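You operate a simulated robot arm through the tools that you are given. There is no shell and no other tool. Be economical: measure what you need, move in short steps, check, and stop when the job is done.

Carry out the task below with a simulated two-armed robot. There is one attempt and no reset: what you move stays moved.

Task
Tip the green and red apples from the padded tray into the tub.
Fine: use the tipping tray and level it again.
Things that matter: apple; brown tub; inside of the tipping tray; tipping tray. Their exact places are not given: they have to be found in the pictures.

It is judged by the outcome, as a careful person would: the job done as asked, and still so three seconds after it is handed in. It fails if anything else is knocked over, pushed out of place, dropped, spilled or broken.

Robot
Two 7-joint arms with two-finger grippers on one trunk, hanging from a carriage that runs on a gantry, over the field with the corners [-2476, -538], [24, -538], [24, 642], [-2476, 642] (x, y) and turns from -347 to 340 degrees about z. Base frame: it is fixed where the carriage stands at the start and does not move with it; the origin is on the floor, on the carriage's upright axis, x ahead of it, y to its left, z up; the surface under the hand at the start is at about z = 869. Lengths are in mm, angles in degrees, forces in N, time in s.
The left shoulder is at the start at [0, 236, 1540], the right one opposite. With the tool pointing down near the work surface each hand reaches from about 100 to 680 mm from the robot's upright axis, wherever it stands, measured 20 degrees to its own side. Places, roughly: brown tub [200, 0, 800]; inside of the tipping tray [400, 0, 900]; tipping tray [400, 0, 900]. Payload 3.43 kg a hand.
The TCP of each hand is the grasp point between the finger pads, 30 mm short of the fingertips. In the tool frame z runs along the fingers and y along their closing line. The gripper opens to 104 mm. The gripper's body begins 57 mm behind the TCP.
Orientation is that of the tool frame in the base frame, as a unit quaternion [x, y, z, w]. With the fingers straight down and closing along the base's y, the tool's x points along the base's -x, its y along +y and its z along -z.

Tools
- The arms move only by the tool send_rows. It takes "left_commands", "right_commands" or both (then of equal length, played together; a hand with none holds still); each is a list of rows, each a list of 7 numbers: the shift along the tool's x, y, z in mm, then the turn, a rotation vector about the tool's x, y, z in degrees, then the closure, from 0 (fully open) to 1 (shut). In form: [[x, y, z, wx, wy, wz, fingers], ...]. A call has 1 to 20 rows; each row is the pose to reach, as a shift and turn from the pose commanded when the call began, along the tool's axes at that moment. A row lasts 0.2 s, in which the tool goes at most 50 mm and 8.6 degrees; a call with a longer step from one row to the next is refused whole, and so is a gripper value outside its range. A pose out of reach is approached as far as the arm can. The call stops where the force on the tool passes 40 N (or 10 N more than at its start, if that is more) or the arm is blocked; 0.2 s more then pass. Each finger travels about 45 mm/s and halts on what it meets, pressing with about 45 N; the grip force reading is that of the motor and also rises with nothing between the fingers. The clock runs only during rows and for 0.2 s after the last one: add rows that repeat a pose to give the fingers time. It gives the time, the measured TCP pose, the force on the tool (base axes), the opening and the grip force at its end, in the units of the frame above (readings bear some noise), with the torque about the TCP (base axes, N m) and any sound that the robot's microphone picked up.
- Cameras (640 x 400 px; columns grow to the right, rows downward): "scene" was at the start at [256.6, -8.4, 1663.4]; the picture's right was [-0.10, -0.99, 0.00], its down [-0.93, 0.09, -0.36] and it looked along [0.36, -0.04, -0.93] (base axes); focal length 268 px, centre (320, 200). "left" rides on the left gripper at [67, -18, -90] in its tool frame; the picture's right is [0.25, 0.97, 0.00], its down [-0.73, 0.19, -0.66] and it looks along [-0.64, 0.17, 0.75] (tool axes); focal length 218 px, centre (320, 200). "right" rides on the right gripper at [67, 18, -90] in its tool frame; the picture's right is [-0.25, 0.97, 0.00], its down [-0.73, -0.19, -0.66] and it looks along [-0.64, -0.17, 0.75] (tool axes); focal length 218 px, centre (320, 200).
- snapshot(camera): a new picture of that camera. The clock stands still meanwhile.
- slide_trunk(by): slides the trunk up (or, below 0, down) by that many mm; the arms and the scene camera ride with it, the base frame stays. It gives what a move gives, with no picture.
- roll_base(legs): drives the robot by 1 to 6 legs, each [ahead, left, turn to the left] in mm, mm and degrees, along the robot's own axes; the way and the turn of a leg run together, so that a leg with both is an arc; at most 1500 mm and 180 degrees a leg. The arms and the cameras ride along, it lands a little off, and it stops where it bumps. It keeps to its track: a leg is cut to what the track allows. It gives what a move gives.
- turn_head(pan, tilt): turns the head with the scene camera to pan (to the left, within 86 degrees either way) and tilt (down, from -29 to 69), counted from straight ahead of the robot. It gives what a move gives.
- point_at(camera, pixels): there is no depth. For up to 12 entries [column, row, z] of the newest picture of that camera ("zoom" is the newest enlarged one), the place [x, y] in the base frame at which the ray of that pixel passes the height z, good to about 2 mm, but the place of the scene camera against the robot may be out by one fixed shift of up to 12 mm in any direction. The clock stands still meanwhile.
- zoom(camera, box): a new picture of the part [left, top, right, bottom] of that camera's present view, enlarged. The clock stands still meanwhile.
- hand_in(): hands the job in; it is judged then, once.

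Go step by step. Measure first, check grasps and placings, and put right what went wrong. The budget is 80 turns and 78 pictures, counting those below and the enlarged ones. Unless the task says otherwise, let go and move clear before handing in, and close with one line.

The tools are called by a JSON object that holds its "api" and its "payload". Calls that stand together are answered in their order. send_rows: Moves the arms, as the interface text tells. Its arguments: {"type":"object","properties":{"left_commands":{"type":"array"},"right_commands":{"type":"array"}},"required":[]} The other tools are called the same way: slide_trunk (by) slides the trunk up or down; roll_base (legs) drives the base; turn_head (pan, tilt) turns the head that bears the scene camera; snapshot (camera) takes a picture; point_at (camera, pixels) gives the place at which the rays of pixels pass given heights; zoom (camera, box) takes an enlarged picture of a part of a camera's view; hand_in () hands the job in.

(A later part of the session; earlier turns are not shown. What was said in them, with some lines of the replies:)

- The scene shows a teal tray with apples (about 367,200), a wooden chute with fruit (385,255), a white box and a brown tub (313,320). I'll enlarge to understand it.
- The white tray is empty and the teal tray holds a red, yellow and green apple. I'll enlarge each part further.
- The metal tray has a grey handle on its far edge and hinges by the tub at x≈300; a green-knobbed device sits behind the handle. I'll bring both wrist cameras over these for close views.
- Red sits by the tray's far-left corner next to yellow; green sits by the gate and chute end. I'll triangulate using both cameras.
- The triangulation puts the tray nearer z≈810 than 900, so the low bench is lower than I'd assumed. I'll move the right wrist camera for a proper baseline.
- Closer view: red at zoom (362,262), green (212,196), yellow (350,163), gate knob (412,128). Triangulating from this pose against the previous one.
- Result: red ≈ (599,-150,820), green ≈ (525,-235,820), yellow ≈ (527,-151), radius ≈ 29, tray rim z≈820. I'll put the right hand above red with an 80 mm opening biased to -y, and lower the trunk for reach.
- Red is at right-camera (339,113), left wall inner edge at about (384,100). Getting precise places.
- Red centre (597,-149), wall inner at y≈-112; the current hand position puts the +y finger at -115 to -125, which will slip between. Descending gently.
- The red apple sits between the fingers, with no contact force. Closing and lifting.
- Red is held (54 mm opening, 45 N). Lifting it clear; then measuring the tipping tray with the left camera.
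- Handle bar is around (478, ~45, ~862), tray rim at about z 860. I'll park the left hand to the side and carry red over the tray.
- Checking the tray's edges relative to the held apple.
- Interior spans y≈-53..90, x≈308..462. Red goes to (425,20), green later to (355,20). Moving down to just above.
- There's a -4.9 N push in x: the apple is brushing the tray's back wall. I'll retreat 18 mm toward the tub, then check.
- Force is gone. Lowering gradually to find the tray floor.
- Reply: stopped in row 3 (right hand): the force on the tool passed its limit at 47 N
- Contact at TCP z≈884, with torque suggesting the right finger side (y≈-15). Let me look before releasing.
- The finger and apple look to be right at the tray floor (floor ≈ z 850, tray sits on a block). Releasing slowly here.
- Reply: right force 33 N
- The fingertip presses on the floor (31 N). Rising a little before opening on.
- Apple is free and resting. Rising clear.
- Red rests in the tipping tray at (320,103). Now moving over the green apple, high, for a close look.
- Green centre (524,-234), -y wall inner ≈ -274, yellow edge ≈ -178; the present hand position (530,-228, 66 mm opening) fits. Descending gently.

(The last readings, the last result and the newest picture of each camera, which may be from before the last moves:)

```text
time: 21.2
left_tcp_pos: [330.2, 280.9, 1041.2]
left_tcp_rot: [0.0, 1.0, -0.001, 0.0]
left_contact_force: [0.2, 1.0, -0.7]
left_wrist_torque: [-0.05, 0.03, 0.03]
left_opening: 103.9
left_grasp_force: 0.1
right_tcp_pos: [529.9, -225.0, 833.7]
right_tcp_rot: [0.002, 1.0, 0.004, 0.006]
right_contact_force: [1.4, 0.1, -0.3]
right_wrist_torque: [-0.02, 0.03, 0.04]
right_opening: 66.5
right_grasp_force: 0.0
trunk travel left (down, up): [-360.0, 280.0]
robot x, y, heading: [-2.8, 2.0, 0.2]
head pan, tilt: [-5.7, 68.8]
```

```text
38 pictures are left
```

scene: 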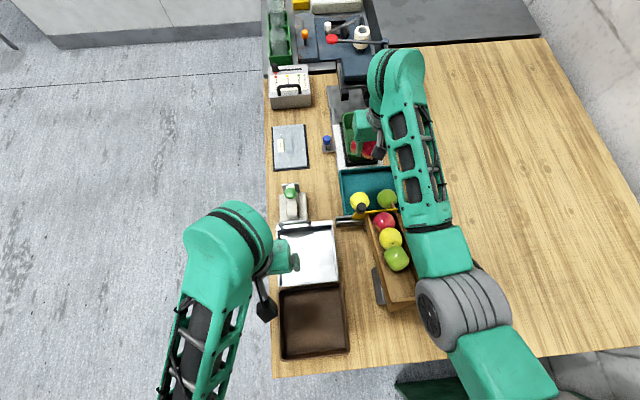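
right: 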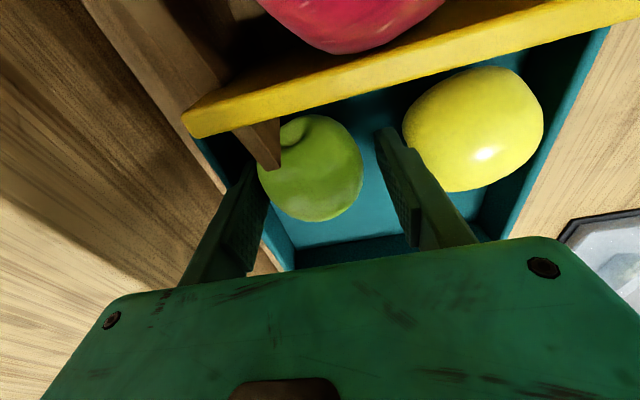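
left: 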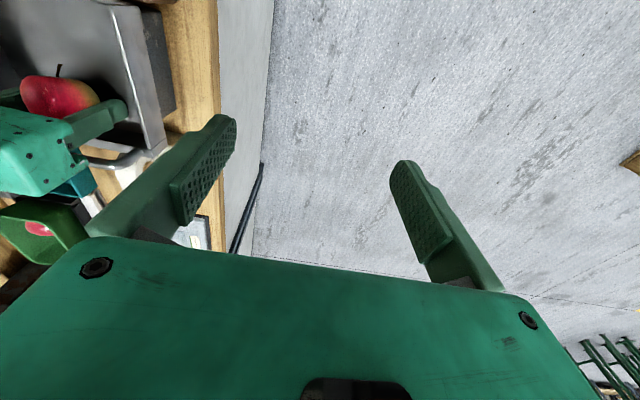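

Green is between the fingers with yellow untouched. Closing and lifting slightly, moving away from the gate.

{"api": "send_rows", "payload": {"right_commands": [[1, 0, 4, 0, 0, 0, 0.36], [1, 0, 4, 0, 0, 0, 0.42], [1, 0, 4, 0, 0, 0, 0.5], [1, 0, 4, 0, 0, 0, 0.57], [1, 0, 4, 0, 0, 0, 0.6], [1, 0, 4, 0, 0, 0, 0.6], [-6, 0, -2, 0, 0, 0, 0.6], [-14, 0, -10, 0, 0, 0, 0.6], [-20, 0, -20, 0, 0, 0, 0.6]]}}

{"api": "snapshot", "payload": {"camera": "right"}}

```text
time: 23.2
left_tcp_pos: [331.2, 281.1, 1042.3]
left_tcp_rot: [0.0, 1.0, -0.001, 0.001]
left_contact_force: [0.2, -0.4, -0.7]
left_wrist_torque: [0.0, -0.01, -0.05]
left_opening: 104.1
left_grasp_force: 0.1
right_tcp_pos: [548.9, -226.9, 853.6]
right_tcp_rot: [0.002, 1.0, 0.004, 0.005]
right_contact_force: [0.2, 0.0, -0.1]
right_wrist_torque: [0.03, 0.01, 0.02]
right_opening: 54.7
right_grasp_force: 45.0
trunk travel left (down, up): [-360.0, 280.0]
robot x, y, heading: [2.1, 0.8, -0.2]
head pan, tilt: [-5.7, 68.8]
```

```text
37 pictures are left
```

right: 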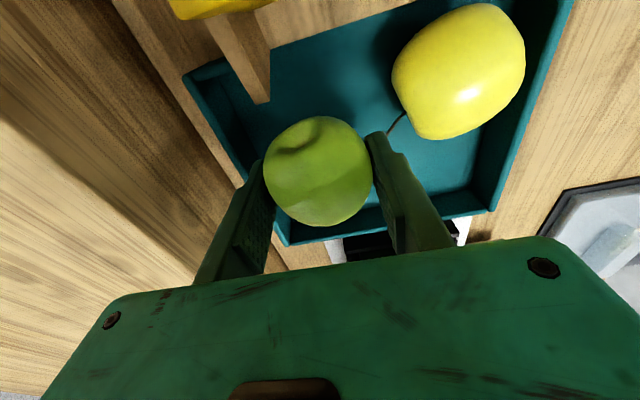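

Green is held. Lifting, then carrying to (347,43) above the tipping tray, clear of red at (406,17).

{"api": "send_rows", "payload": {"right_commands": [[0, 0, -40, 0, 0, 0, 0.6], [0, 0, -85, 0, 0, 0, 0.6], [0, 0, -125, 0, 0, 0, 0.6], [0, 0, -155, 0, 0, 0, 0.6], [28, 38, -155, 0, 0, 0, 0.6], [56, 76, -155, 0, 0, 0, 0.6], [84, 114, -155, 0, 0, 0, 0.6], [112, 151, -155, 0, 0, 0, 0.6], [140, 188, -155, 0, 0, 0, 0.6], [170, 228, -155, 0, 0, 0, 0.6], [202, 265, -155, 0, 0, 0, 0.6], [202, 265, -155, 0, 0, 0, 0.6]]}}

{"api": "snapshot", "payload": {"camera": "right"}}

```text
time: 25.8
left_tcp_pos: [329.9, 280.6, 1041.5]
left_tcp_rot: [0.0, 1.0, -0.002, 0.0]
left_contact_force: [0.4, 0.4, 0.4]
left_wrist_torque: [-0.01, 0.0, 0.0]
left_opening: 103.9
left_grasp_force: 0.0
right_tcp_pos: [346.4, 39.6, 1007.0]
right_tcp_rot: [0.002, 1.0, 0.003, 0.005]
right_contact_force: [-0.2, -0.5, -0.7]
right_wrist_torque: [0.0, 0.0, 0.01]
right_opening: 55.2
right_grasp_force: 45.1
trunk travel left (down, up): [-360.0, 280.0]
robot x, y, heading: [-1.9, 0.5, -0.1]
head pan, tilt: [-5.7, 68.8]
```

```text
36 pictures are left
```

right: 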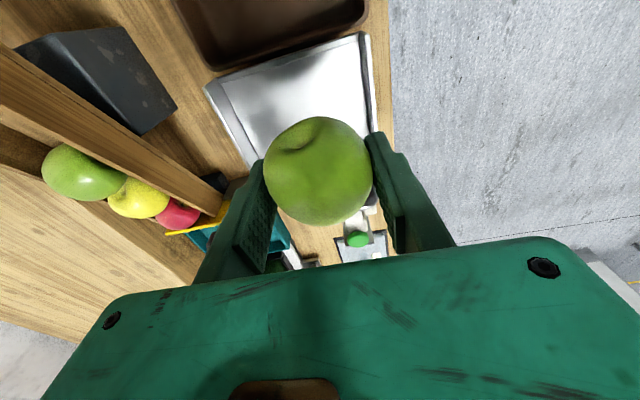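

{"api": "point_at", "payload": {"camera": "right", "pixels": [[218, 90, 855], [362, 35, 855], [366, 45, 870], [380, 120, 870], [245, 150, 870]]}}

{"api": "send_rows", "payload": {"right_commands": [[0, 3, 40, 0, 0, 0, 0.6], [0, 3, 75, 0, 0, 0, 0.6], [0, 3, 95, 0, 0, 0, 0.6], [0, 3, 105, 0, 0, 0, 0.6], [0, 3, 110, 0, 0, 0, 0.6], [0, 3, 110, 0, 0, 0, 0.6]]}}

{"api": "snapshot", "payload": {"camera": "right"}}

{"api": "snapshot", "payload": {"camera": "left"}}

```text
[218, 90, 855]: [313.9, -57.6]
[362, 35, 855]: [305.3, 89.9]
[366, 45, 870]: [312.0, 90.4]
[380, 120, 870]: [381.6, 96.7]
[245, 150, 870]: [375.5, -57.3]
```

```text
time: 27.2
left_tcp_pos: [330.1, 281.4, 1041.2]
left_tcp_rot: [0.0, 1.0, 0.0, 0.0]
left_contact_force: [0.7, 0.4, 0.3]
left_wrist_torque: [-0.02, -0.01, -0.01]
left_opening: 103.9
left_grasp_force: 0.0
right_tcp_pos: [348.8, 44.2, 896.9]
right_tcp_rot: [0.002, 1.0, 0.004, 0.005]
right_contact_force: [-0.3, 0.6, -0.3]
right_wrist_torque: [0.0, 0.03, -0.04]
right_opening: 55.0
right_grasp_force: 44.8
trunk travel left (down, up): [-360.0, 280.0]
robot x, y, heading: [1.8, -2.7, 0.0]
head pan, tilt: [-5.7, 68.8]
```

```text
35 pictures are left
```

right: 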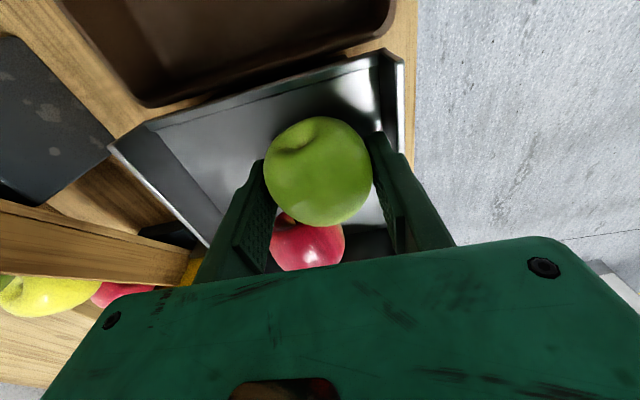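

```text
34 pictures are left
```

left: 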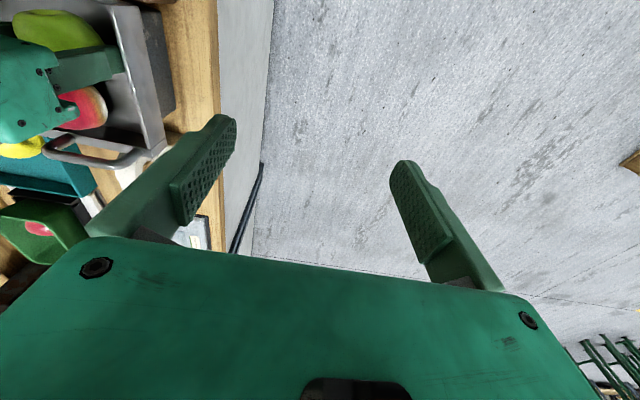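

Nothing touched yet; green is next to red inside the tray. Lowering in small steps.

{"api": "send_rows", "payload": {"right_commands": [[0, 0, 2, 0, 0, 0, 0.6], [0, 0, 4, 0, 0, 0, 0.6], [0, 0, 6, 0, 0, 0, 0.6]]}}

```text
time: 28.0
left_tcp_pos: [330.0, 280.6, 1040.6]
left_tcp_rot: [-0.001, 1.0, -0.001, 0.0]
left_contact_force: [0.4, 0.2, -0.7]
left_wrist_torque: [0.0, -0.02, 0.03]
left_opening: 104.0
left_grasp_force: 0.0
right_tcp_pos: [349.5, 43.6, 892.2]
right_tcp_rot: [0.001, 1.0, 0.003, 0.004]
right_contact_force: [0.1, -0.4, 0.1]
right_wrist_torque: [-0.01, 0.01, 0.0]
right_opening: 55.0
right_grasp_force: 45.4
trunk travel left (down, up): [-360.0, 280.0]
robot x, y, heading: [-0.6, -0.5, 0.3]
head pan, tilt: [-5.7, 68.8]
```

{"api": "send_rows", "payload": {"right_commands": [[0, 0, 2, 0, 0, 0, 0.6], [0, 0, 4, 0, 0, 0, 0.6], [0, 0, 5, 0, 0, 0, 0.6]]}}

```text
time: 28.8
left_tcp_pos: [330.2, 279.6, 1042.5]
left_tcp_rot: [0.0, 1.0, -0.001, 0.0]
left_contact_force: [-0.1, -0.3, 1.2]
left_wrist_torque: [-0.02, -0.01, 0.02]
left_opening: 104.1
left_grasp_force: 0.0
right_tcp_pos: [350.7, 42.7, 890.6]
right_tcp_rot: [0.001, 1.0, 0.006, 0.007]
right_contact_force: [-11.5, -4.8, 33.9]
right_wrist_torque: [-0.12, 0.47, -0.01]
right_opening: 55.1
right_grasp_force: 45.1
trunk travel left (down, up): [-360.0, 280.0]
robot x, y, heading: [-2.9, -4.2, -0.0]
head pan, tilt: [-5.7, 68.8]
```

Floor contact (34 N). Backing off 2 mm and releasing.

{"api": "send_rows", "payload": {"right_commands": [[0, 0, -5, 0, 0, 0, 0.6], [0, 0, -5, 0, 0, 0, 0.45], [0, 0, -5, 0, 0, 0, 0.42], [0, 0, -5, 0, 0, 0, 0.38], [0, 0, -5, 0, 0, 0, 0.36], [0, 0, -5, 0, 0, 0, 0.36]]}}

{"api": "snapshot", "payload": {"camera": "right"}}

```text
time: 30.2
left_tcp_pos: [329.9, 282.0, 1040.4]
left_tcp_rot: [0.0, 1.0, -0.001, 0.0]
left_contact_force: [0.5, -0.3, 0.1]
left_wrist_torque: [-0.01, 0.02, -0.02]
left_opening: 104.1
left_grasp_force: 0.1
right_tcp_pos: [348.7, 41.9, 891.3]
right_tcp_rot: [0.0, 1.0, 0.004, 0.006]
right_contact_force: [-1.4, -1.6, 0.5]
right_wrist_torque: [0.0, -0.03, -0.01]
right_opening: 66.2
right_grasp_force: 0.0
trunk travel left (down, up): [-360.0, 280.0]
robot x, y, heading: [0.2, -0.0, 0.0]
head pan, tilt: [-5.7, 68.8]
```

```text
33 pictures are left
```

right: 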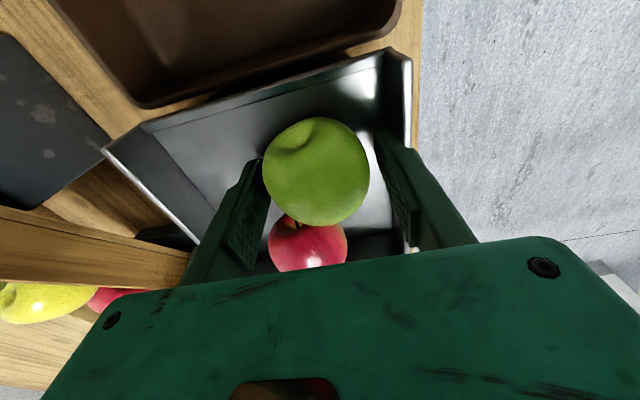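

Released. Rising straight up and then moving right aside so the left hand can work the handle.

{"api": "send_rows", "payload": {"right_commands": [[0, -1, -10, 0, 0, 0, 0.36], [0, -1, -30, 0, 0, 0, 0.36], [0, -1, -75, 0, 0, 0, 0.36], [0, -1, -120, 0, 0, 0, 0.36], [0, -45, -140, 0, 0, 0, 0.36], [0, -90, -140, 0, 0, 0, 0.36], [0, -135, -140, 0, 0, 0, 0.36], [0, -180, -140, 0, 0, 0, 0.36], [0, -225, -140, 0, 0, 0, 0.36], [0, -270, -140, 0, 0, 0, 0.36]]}}

{"api": "zoom", "payload": {"camera": "scene", "box": [260, 170, 420, 350]}}

```text
time: 32.4
left_tcp_pos: [330.0, 280.3, 1042.5]
left_tcp_rot: [0.0, 1.0, -0.001, 0.001]
left_contact_force: [0.6, -0.3, -0.2]
left_wrist_torque: [0.01, 0.04, 0.01]
left_opening: 104.0
left_grasp_force: 0.1
right_tcp_pos: [348.4, -226.1, 1028.8]
right_tcp_rot: [0.001, 1.0, 0.004, 0.005]
right_contact_force: [0.3, 0.3, -0.4]
right_wrist_torque: [-0.04, 0.01, -0.02]
right_opening: 66.5
right_grasp_force: 0.0
trunk travel left (down, up): [-360.0, 280.0]
robot x, y, heading: [-0.9, 0.6, 0.2]
head pan, tilt: [-5.7, 68.8]
```

```text
2.22 times, centred on (340, 260) of scene
```

zoom: 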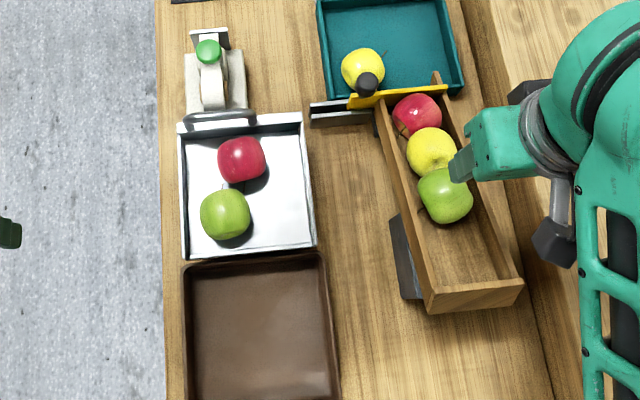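

Both apples sit in the tipping tray. Now bringing the left camera in to inspect the handle and the green-knob device.

{"api": "send_rows", "payload": {"left_commands": [[-14, -46, 10, 0, 0, 0, 0], [-28, -92, 20, 0, 0, 0, 0], [-42, -138, 30, 0, 0, 0, 0], [-56, -184, 45, 0, 0, 0, 0], [-70, -228, 55, 0, 0, 0, 0], [-70, -228, 55, 0, 0, 0, 0]]}}

{"api": "snapshot", "payload": {"camera": "left"}}

{"api": "zoom", "payload": {"camera": "left", "box": [220, 80, 380, 240]}}

```text
refused: row 4 steps farther than a row can; nothing moved
```

```text
31 pictures are left
```

left: 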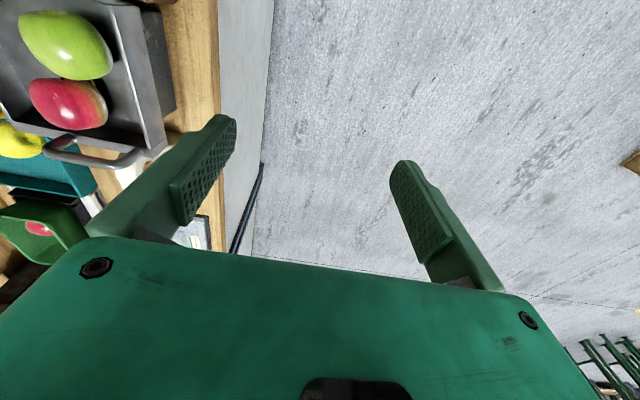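

```text
2.50 times, centred on (300, 160) of left
```

zoom: 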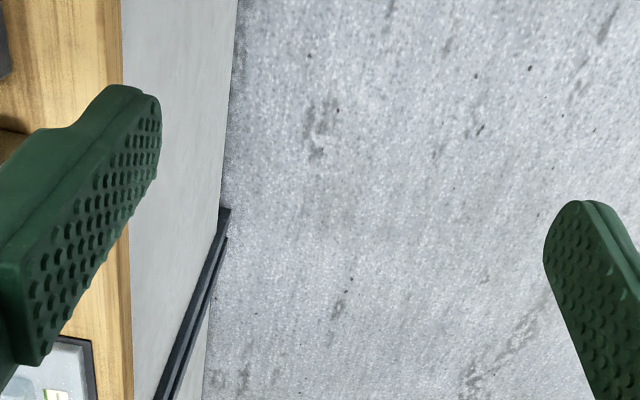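

The move was refused for step size; resending with smaller steps.

{"api": "send_rows", "payload": {"left_commands": [[-12, -38, 9, 0, 0, 0, 0], [-24, -76, 18, 0, 0, 0, 0], [-36, -114, 27, 0, 0, 0, 0], [-48, -152, 36, 0, 0, 0, 0], [-60, -190, 45, 0, 0, 0, 0], [-70, -228, 55, 0, 0, 0, 0], [-70, -228, 55, 0, 0, 0, 0]]}}

{"api": "snapshot", "payload": {"camera": "left"}}

{"api": "zoom", "payload": {"camera": "left", "box": [220, 80, 380, 240]}}

```text
time: 34.0
left_tcp_pos: [399.4, 54.1, 987.9]
left_tcp_rot: [-0.001, 1.0, -0.001, 0.0]
left_contact_force: [-1.0, 0.2, 0.2]
left_wrist_torque: [0.01, 0.01, -0.01]
left_opening: 104.3
left_grasp_force: 0.1
right_tcp_pos: [347.6, -224.4, 1027.7]
right_tcp_rot: [0.001, 1.0, 0.003, 0.005]
right_contact_force: [-0.9, 0.0, 0.1]
right_wrist_torque: [-0.02, 0.04, 0.0]
right_opening: 66.8
right_grasp_force: 0.0
trunk travel left (down, up): [-360.0, 280.0]
robot x, y, heading: [-2.1, -0.3, 0.4]
head pan, tilt: [-5.7, 68.8]
```

```text
29 pictures are left
```

left: 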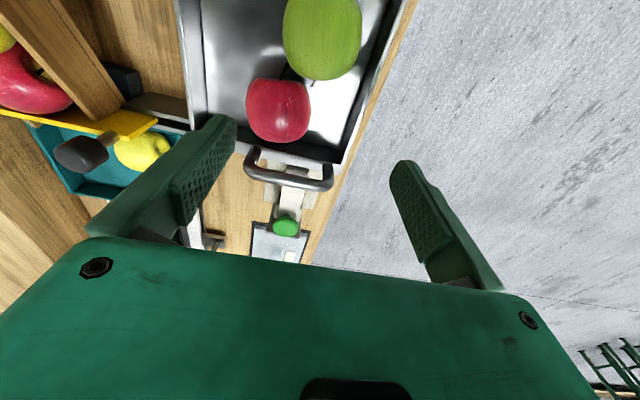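

```text
2.50 times, centred on (300, 160) of left
```

zoom: 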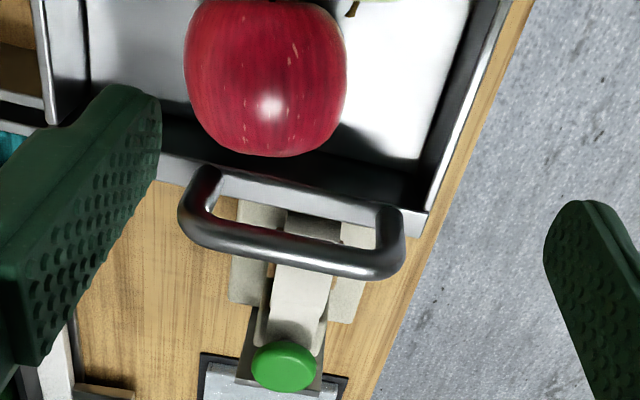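

The handle is a U-bar on the far edge; I need its height. Comparing scene and left cameras on both bar ends.

{"api": "zoom", "payload": {"camera": "scene", "box": [260, 190, 340, 260]}}

{"api": "point_at", "payload": {"camera": "left", "pixels": [[249, 170, 870], [249, 170, 900], [330, 186, 870], [330, 186, 900], [290, 179, 870], [290, 179, 900], [340, 170, 868], [245, 157, 868], [287, 226, 870], [287, 226, 920]]}}

```text
5.71 times, centred on (300, 225) of scene
```

zoom: 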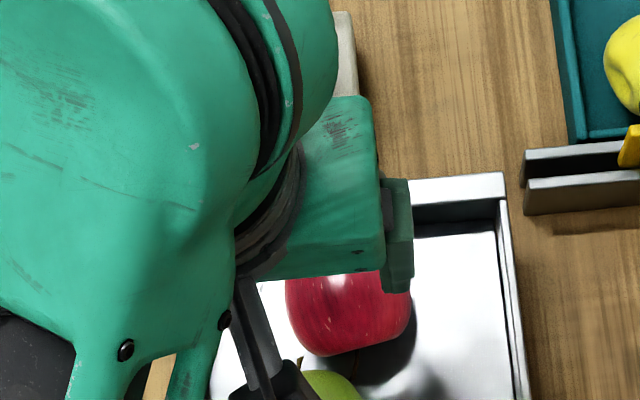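

```text
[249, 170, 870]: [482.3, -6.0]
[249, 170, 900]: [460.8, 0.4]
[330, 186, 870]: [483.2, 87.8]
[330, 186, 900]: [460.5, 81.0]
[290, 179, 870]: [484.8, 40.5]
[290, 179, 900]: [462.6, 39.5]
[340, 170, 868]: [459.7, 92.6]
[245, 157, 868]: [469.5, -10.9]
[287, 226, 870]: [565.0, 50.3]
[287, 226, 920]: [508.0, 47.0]
```

{"api": "point_at", "payload": {"camera": "scene", "pixels": [[281, 225, 870], [281, 225, 900], [310.5, 221.8, 870], [310.5, 221.8, 900], [276, 225.5, 868], [332, 221.5, 868]]}}

{"api": "send_rows", "payload": {"left_commands": [[20, 40, -5, 0, 0, 0, 0], [40, 80, -10, 0, 0, 0, 0], [40, 120, -10, 0, 0, 0, 0], [40, 160, -10, 0, 0, 0, 0], [40, 160, -10, 0, 0, 0, 0]]}}

{"api": "zoom", "payload": {"camera": "left", "box": [80, 60, 260, 220]}}

{"api": "zoom", "payload": {"camera": "scene", "box": [260, 190, 340, 260]}}

```text
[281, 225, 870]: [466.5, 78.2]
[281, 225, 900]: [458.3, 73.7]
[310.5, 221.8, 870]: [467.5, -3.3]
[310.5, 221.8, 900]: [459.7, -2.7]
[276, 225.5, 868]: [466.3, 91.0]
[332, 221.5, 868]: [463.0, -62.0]
```

```text
time: 35.2
left_tcp_pos: [360.6, 213.2, 995.7]
left_tcp_rot: [0.001, 1.0, -0.001, 0.0]
left_contact_force: [-0.2, 0.2, 0.4]
left_wrist_torque: [-0.01, 0.02, -0.02]
left_opening: 103.9
left_grasp_force: 0.0
right_tcp_pos: [348.4, -224.9, 1028.6]
right_tcp_rot: [0.001, 1.0, 0.004, 0.006]
right_contact_force: [-0.1, -0.2, 0.0]
right_wrist_torque: [-0.01, 0.01, -0.01]
right_opening: 66.8
right_grasp_force: 0.0
trunk travel left (down, up): [-360.0, 280.0]
robot x, y, heading: [-1.5, 2.2, -0.1]
head pan, tilt: [-5.7, 68.8]
```

```text
2.50 times, centred on (170, 140) of left
```

zoom: 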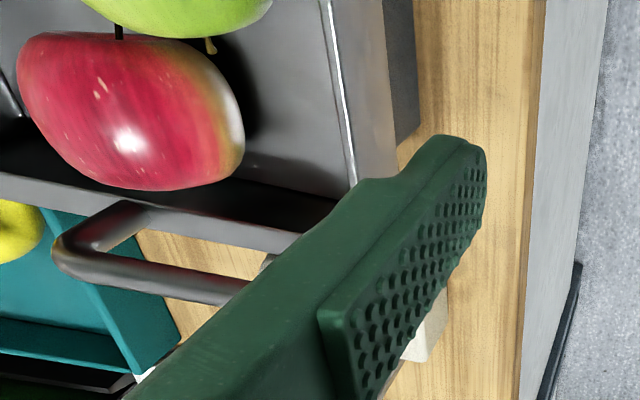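

```text
5.71 times, centred on (300, 225) of scene
```

zoom: 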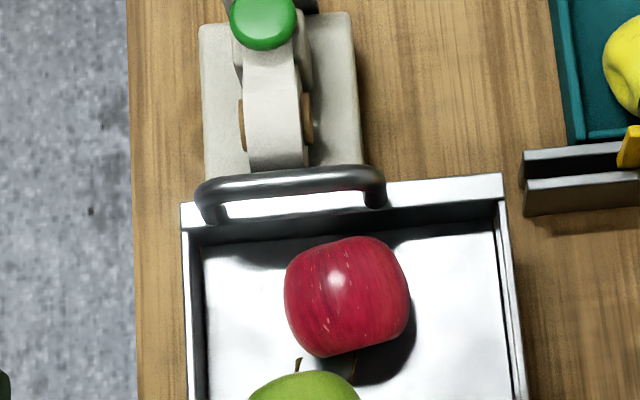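

The handle is an upright arch on the back rim: bar ≈ (450, 2..76, z≈913), about 45 mm above the rim. I'll back the robot 120 mm for room, and turn the left gripper 90° so it closes along x.

{"api": "roll_base", "payload": {"legs": [[-120, 0, 0]]}}

{"api": "send_rows", "payload": {"left_commands": [[0, 0, 0, 0, 0, 8, 0.2], [0, 0, 0, 0, 0, 16, 0.4], [0, 0, 0, 0, 0, 24, 0.6], [0, 0, 0, 0, 0, 32, 0.6], [0, 0, 0, 0, 0, 40, 0.6], [0, 0, 0, 0, 0, 48, 0.6], [0, 0, 0, 0, 0, 56, 0.6], [0, 0, 0, 0, 0, 64, 0.6], [0, 0, 0, 0, 0, 72, 0.6], [0, 0, 0, 0, 0, 80, 0.6], [0, 0, 0, 0, 0, 85, 0.6], [0, 0, 0, 0, 0, 90, 0.6], [0, 0, 0, 0, 0, 90, 0.6]]}}

```text
time: 36.5
left_tcp_pos: [240.9, 213.7, 995.3]
left_tcp_rot: [-0.001, 1.0, -0.001, 0.0]
left_contact_force: [0.0, 0.3, 0.0]
left_wrist_torque: [-0.05, 0.01, -0.03]
left_opening: 104.0
left_grasp_force: 0.2
right_tcp_pos: [227.9, -224.1, 1029.2]
right_tcp_rot: [0.001, 1.0, 0.004, 0.004]
right_contact_force: [0.0, -0.4, -0.6]
right_wrist_torque: [-0.01, -0.01, -0.02]
right_opening: 66.8
right_grasp_force: 0.0
trunk travel left (down, up): [-360.0, 280.0]
robot x, y, heading: [-117.4, 0.1, 0.2]
head pan, tilt: [-5.7, 68.8]
```

```text
time: 39.3
left_tcp_pos: [242.2, 213.1, 995.0]
left_tcp_rot: [0.707, 0.707, -0.001, 0.001]
left_contact_force: [0.2, 0.4, 0.6]
left_wrist_torque: [-0.04, 0.0, -0.02]
left_opening: 41.5
left_grasp_force: 0.1
right_tcp_pos: [229.4, -224.7, 1029.6]
right_tcp_rot: [0.001, 1.0, 0.004, 0.005]
right_contact_force: [0.4, -0.8, 1.3]
right_wrist_torque: [0.0, 0.01, -0.02]
right_opening: 66.4
right_grasp_force: 0.1
trunk travel left (down, up): [-360.0, 280.0]
robot x, y, heading: [-114.8, 0.9, 0.2]
head pan, tilt: [-5.7, 68.8]
```

Orientation is right (closing along x). Moving above the handle.

{"api": "send_rows", "payload": {"left_commands": [[-26, 35, 0, 0, 0, 0, 0.6], [-52, 70, 0, 0, 0, 0, 0.6], [-78, 105, 0, 0, 0, 0, 0.6], [-104, 139, 0, 0, 0, 0, 0.6], [-130, 174, 0, 0, 0, 0, 0.6], [-155, 208, 5, 0, 0, 0, 0.6], [-155, 208, 20, 0, 0, 0, 0.6], [-155, 208, 20, 0, 0, 0, 0.6]]}}

{"api": "snapshot", "payload": {"camera": "left"}}

{"api": "zoom", "payload": {"camera": "scene", "box": [250, 140, 370, 260]}}

```text
time: 41.1
left_tcp_pos: [447.1, 56.8, 974.7]
left_tcp_rot: [0.707, 0.708, 0.0, 0.002]
left_contact_force: [0.7, 0.1, 0.8]
left_wrist_torque: [0.0, 0.0, -0.01]
left_opening: 41.5
left_grasp_force: 0.1
right_tcp_pos: [229.0, -224.7, 1028.2]
right_tcp_rot: [0.001, 1.0, 0.002, 0.005]
right_contact_force: [0.0, 0.0, 0.4]
right_wrist_torque: [-0.02, 0.01, 0.0]
right_opening: 66.6
right_grasp_force: 0.0
trunk travel left (down, up): [-360.0, 280.0]
robot x, y, heading: [-120.0, 2.2, 0.1]
head pan, tilt: [-5.7, 68.8]
```

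```text
24 pictures are left
```

left: 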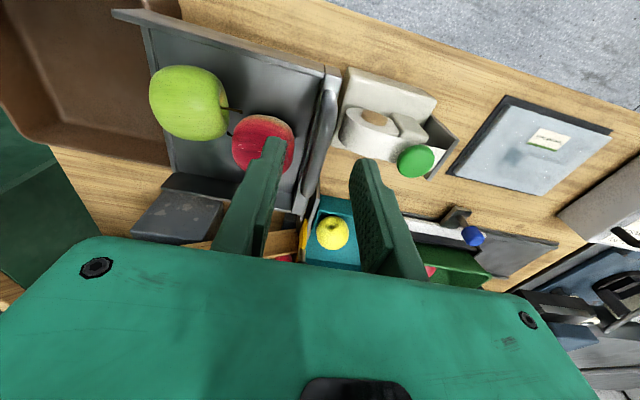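

```text
3.33 times, centred on (310, 200) of scene
```

zoom: 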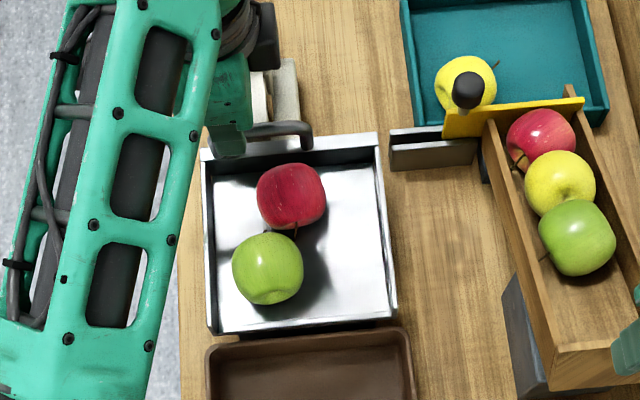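

{"api": "zoom", "payload": {"camera": "left", "box": [220, 50, 400, 230]}}

{"api": "point_at", "payload": {"camera": "left", "pixels": [[330, 92, 913], [330, 92, 890], [308, 190, 913], [308, 190, 890], [321, 140, 913], [262, 142, 880], [189, 102, 880], [276, 145, 945], [355, 165, 945]]}}

```text
2.22 times, centred on (310, 140) of left
```

zoom: 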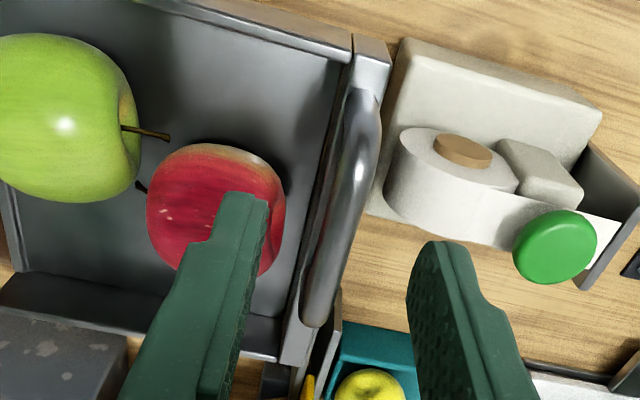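

```text
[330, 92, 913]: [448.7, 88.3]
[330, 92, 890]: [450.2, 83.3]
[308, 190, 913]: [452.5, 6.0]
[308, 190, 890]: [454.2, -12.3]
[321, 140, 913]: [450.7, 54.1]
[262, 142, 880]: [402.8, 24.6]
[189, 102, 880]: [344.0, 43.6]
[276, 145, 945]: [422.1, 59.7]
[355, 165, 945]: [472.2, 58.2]
```

Bar at x≈450, z≈915, confirmed. Narrowing to 30 mm, shifting slightly and lowering astride the bar.

{"api": "send_rows", "payload": {"left_commands": [[3, 3, 0, 0, 0, 0, 0.71], [3, 3, 15, 0, 0, 0, 0.71], [3, 3, 30, 0, 0, 0, 0.71], [3, 3, 40, 0, 0, 0, 0.71], [3, 3, 48, 0, 0, 0, 0.71], [3, 3, 56, 0, 0, 0, 0.71], [3, 3, 56, 0, 0, 0, 0.71]]}}

{"api": "snapshot", "payload": {"camera": "left"}}

```text
time: 42.7
left_tcp_pos: [454.4, 61.0, 920.8]
left_tcp_rot: [0.707, 0.707, -0.001, 0.001]
left_contact_force: [0.6, 0.5, -0.2]
left_wrist_torque: [0.0, 0.03, -0.01]
left_opening: 30.0
left_grasp_force: 0.1
right_tcp_pos: [227.8, -224.9, 1028.0]
right_tcp_rot: [0.0, 1.0, 0.004, 0.005]
right_contact_force: [0.3, -0.6, -0.1]
right_wrist_torque: [-0.02, -0.02, -0.01]
right_opening: 66.5
right_grasp_force: 0.1
trunk travel left (down, up): [-360.0, 280.0]
robot x, y, heading: [-117.9, 1.2, -0.2]
head pan, tilt: [-5.7, 68.8]
```

```text
21 pictures are left
```

left: 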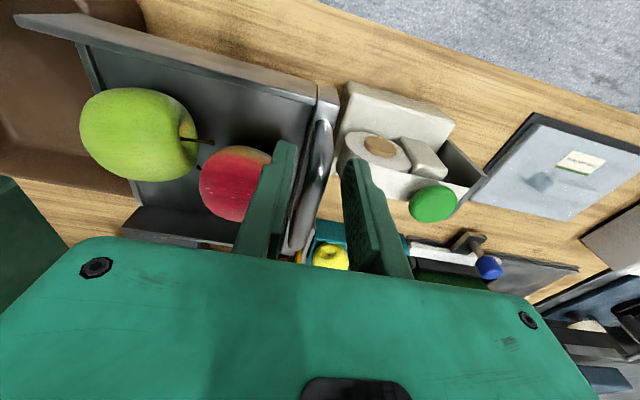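

The bar lies between the fingers. Lowering 5 mm and closing.

{"api": "send_rows", "payload": {"left_commands": [[0, 0, 5, 0, 0, 0, 0.71], [0, 0, 5, 0, 0, 0, 0.8], [0, 0, 5, 0, 0, 0, 0.9], [0, 0, 5, 0, 0, 0, 0.95], [0, 0, 5, 0, 0, 0, 0.95], [0, 0, 5, 0, 0, 0, 0.95]]}}

```text
time: 44.1
left_tcp_pos: [452.4, 60.3, 912.4]
left_tcp_rot: [0.707, 0.707, 0.0, -0.001]
left_contact_force: [-10.2, 0.7, 0.1]
left_wrist_torque: [-0.48, -0.04, 0.0]
left_opening: 11.7
left_grasp_force: 45.5
right_tcp_pos: [226.9, -224.9, 1027.9]
right_tcp_rot: [0.0, 1.0, 0.003, 0.004]
right_contact_force: [-0.6, -0.3, -0.4]
right_wrist_torque: [-0.01, 0.01, -0.02]
right_opening: 66.7
right_grasp_force: 0.0
trunk travel left (down, up): [-360.0, 280.0]
robot x, y, heading: [-118.4, -0.7, 0.3]
head pan, tilt: [-5.7, 68.8]
```

Handle held (11.7 mm). Tipping a first 10° along an arc about the hinge guessed at (306, 845).

{"api": "send_rows", "payload": {"left_commands": [[0, -3.1, -6.2, -2.5, 0, 0, 0.95], [0, -6.5, -12.3, -5, 0, 0, 0.95], [0, -10.1, -18.2, -7.5, 0, 0, 0.95], [0, -14, -24, -10, 0, 0, 0.95]]}}

{"api": "zoom", "payload": {"camera": "scene", "box": [250, 140, 370, 300]}}

```text
time: 45.1
left_tcp_pos: [439.0, 61.1, 937.4]
left_tcp_rot: [0.704, 0.704, 0.063, 0.062]
left_contact_force: [-5.5, 2.5, -4.1]
left_wrist_torque: [-0.42, -0.06, -0.16]
left_opening: 11.5
left_grasp_force: 44.8
right_tcp_pos: [226.6, -224.2, 1027.6]
right_tcp_rot: [0.001, 1.0, 0.003, 0.004]
right_contact_force: [-0.5, 0.3, 0.4]
right_wrist_torque: [-0.03, -0.03, 0.02]
right_opening: 66.6
right_grasp_force: 0.0
trunk travel left (down, up): [-360.0, 280.0]
robot x, y, heading: [-122.8, -1.8, -0.2]
head pan, tilt: [-5.7, 68.8]
```

```text
2.50 times, centred on (310, 220) of scene
```

zoom: 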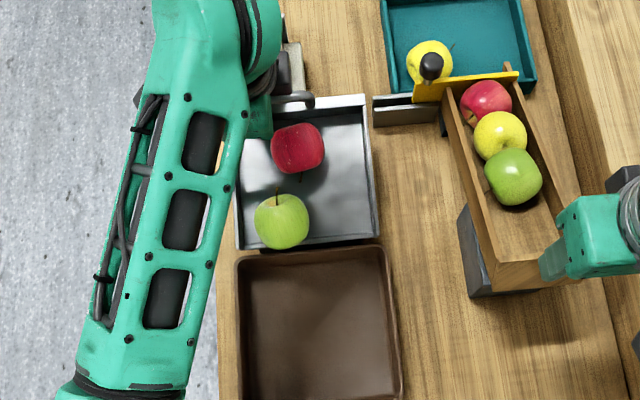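

The tray tilts with low force and green has rolled to the lip. Continuing another 12.5°, slowly.

{"api": "send_rows", "payload": {"left_commands": [[0, -3.1, -6.2, -2.5, 0, 0, 0.95], [0, -6.5, -12.3, -5, 0, 0, 0.95], [0, -10.1, -18.2, -7.5, 0, 0, 0.95], [0, -14, -24, -10, 0, 0, 0.95], [0, -18.1, -29.6, -12.5, 0, 0, 0.95], [0, -18.1, -29.6, -12.5, 0, 0, 0.95]]}}

{"api": "zoom", "payload": {"camera": "scene", "box": [250, 140, 370, 300]}}

```text
time: 46.5
left_tcp_pos: [416.8, 60.5, 965.2]
left_tcp_rot: [0.693, 0.694, 0.138, 0.139]
left_contact_force: [-1.2, -1.9, -2.7]
left_wrist_torque: [0.57, -0.06, 0.13]
left_opening: 11.6
left_grasp_force: 45.0
right_tcp_pos: [228.8, -225.4, 1028.2]
right_tcp_rot: [0.001, 1.0, 0.004, 0.005]
right_contact_force: [0.2, 0.6, -0.1]
right_wrist_torque: [0.02, 0.0, -0.02]
right_opening: 66.3
right_grasp_force: 0.1
trunk travel left (down, up): [-360.0, 280.0]
robot x, y, heading: [-119.8, -0.5, -0.1]
head pan, tilt: [-5.7, 68.8]
```

```text
2.50 times, centred on (310, 220) of scene
```

zoom: 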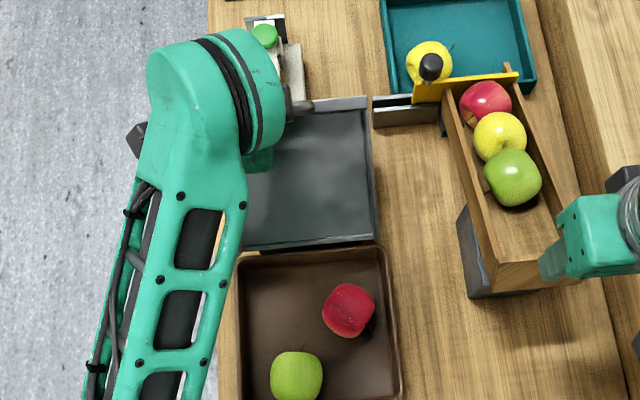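

Both apples have rolled into the tub. Levelling the tray along the reverse arc.

{"api": "send_rows", "payload": {"left_commands": [[0, 2.8, 6.3, 2.5, 0, 0, 0.95], [0, 5.4, 12.8, 5, 0, 0, 0.95], [0, 7.6, 19.4, 7.5, 0, 0, 0.95], [0, 9.6, 26, 10, 0, 0, 0.95], [0, 11.3, 32.8, 12.5, 0, 0, 0.95], [0, 12.7, 39.6, 15, 0, 0, 0.95], [0, 13.7, 46.4, 17.5, 0, 0, 0.95], [0, 14.6, 53.4, 20, 0, 0, 0.95], [0, 15, 57, 21.3, 0, 0, 0.95], [0, 15, 60, 22.5, 0, 0, 0.95], [0, 15, 60, 22.5, 0, 0, 0.95]]}}

```text
time: 48.9
left_tcp_pos: [451.5, 61.4, 914.7]
left_tcp_rot: [0.707, 0.708, 0.0, 0.0]
left_contact_force: [-4.4, -1.9, -2.2]
left_wrist_torque: [0.37, 0.0, -0.07]
left_opening: 11.5
left_grasp_force: 44.9
right_tcp_pos: [228.0, -224.6, 1028.4]
right_tcp_rot: [0.001, 1.0, 0.004, 0.005]
right_contact_force: [0.4, 0.0, -1.0]
right_wrist_torque: [-0.01, -0.01, -0.02]
right_opening: 66.7
right_grasp_force: 0.0
trunk travel left (down, up): [-360.0, 280.0]
robot x, y, heading: [-126.0, 3.8, -0.1]
head pan, tilt: [-5.7, 68.8]
```

Back to the start pose within noise. Seating it 3 mm further down, checking the force.

{"api": "send_rows", "payload": {"left_commands": [[0, 0, 2, 0, 0, 0, 0.95], [0, 0, 4, 0, 0, 0, 0.95], [0, 0, 4, 0, 0, 0, 0.95]]}}

```text
time: 49.7
left_tcp_pos: [451.9, 61.2, 912.7]
left_tcp_rot: [0.707, 0.707, 0.0, 0.003]
left_contact_force: [-21.6, 2.1, 27.7]
left_wrist_torque: [0.6, -0.01, 0.05]
left_opening: 11.5
left_grasp_force: 44.8
right_tcp_pos: [226.9, -223.6, 1028.4]
right_tcp_rot: [0.001, 1.0, 0.003, 0.004]
right_contact_force: [0.6, 0.7, -0.4]
right_wrist_torque: [0.02, 0.02, 0.0]
right_opening: 66.8
right_grasp_force: 0.1
trunk travel left (down, up): [-360.0, 280.0]
robot x, y, heading: [-120.3, 1.7, 0.3]
head pan, tilt: [-5.7, 68.8]
```

The tray is seated (27 N reaction). Releasing the handle to 30 mm, then rising and moving aside.

{"api": "send_rows", "payload": {"left_commands": [[0, -2, -3, 0, 0, 0, 0.88], [0, -2, -3, 0, 0, 0, 0.8], [0, -2, -3, 0, 0, 0, 0.71], [0, -2, -3, 0, 0, 0, 0.71], [0, -2, -15, 0, 0, 0, 0.71], [0, -2, -35, 0, 0, 0, 0.71], [0, -2, -70, 0, 0, 0, 0.71], [0, -2, -110, 0, 0, 0, 0.71], [40, -2, -120, 0, 0, 0, 0.71], [85, -2, -120, 0, 0, 0, 0.71], [130, -2, -120, 0, 0, 0, 0.71], [175, -2, -120, 0, 0, 0, 0.71]]}}

{"api": "snapshot", "payload": {"camera": "scene"}}

{"api": "zoom", "payload": {"camera": "scene", "box": [250, 130, 410, 310]}}

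```text
time: 52.3
left_tcp_pos: [453.2, 239.8, 1030.6]
left_tcp_rot: [0.707, 0.707, 0.001, 0.001]
left_contact_force: [0.1, 1.0, 0.2]
left_wrist_torque: [0.03, 0.0, 0.02]
left_opening: 30.1
left_grasp_force: 0.0
right_tcp_pos: [228.7, -223.0, 1028.7]
right_tcp_rot: [0.001, 1.0, 0.005, 0.005]
right_contact_force: [1.6, -0.3, -0.3]
right_wrist_torque: [-0.04, 0.02, -0.03]
right_opening: 66.5
right_grasp_force: 0.1
trunk travel left (down, up): [-360.0, 280.0]
robot x, y, heading: [-116.9, -2.5, 0.0]
head pan, tilt: [-5.7, 68.8]
```

```text
18 pictures are left
```

scene: 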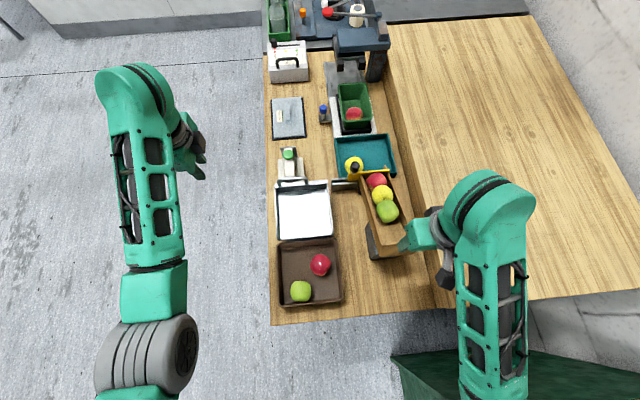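

```text
2.22 times, centred on (330, 220) of scene
```

zoom: 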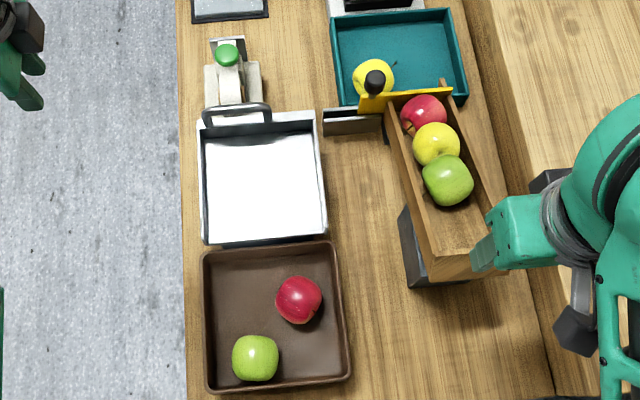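

The tray is level and empty. Red and green lie in the tub, yellow is still in the padded tray, and both hands are clear, so I'm handing in.

{"api": "hand_in", "payload": {}}

```text
The job is handed in.
```

The red and green apples from the padded tray are in the brown tub, tipped in with the tipping tray, which is level again; the yellow apple stayed in the padded tray and nothing else was disturbed.
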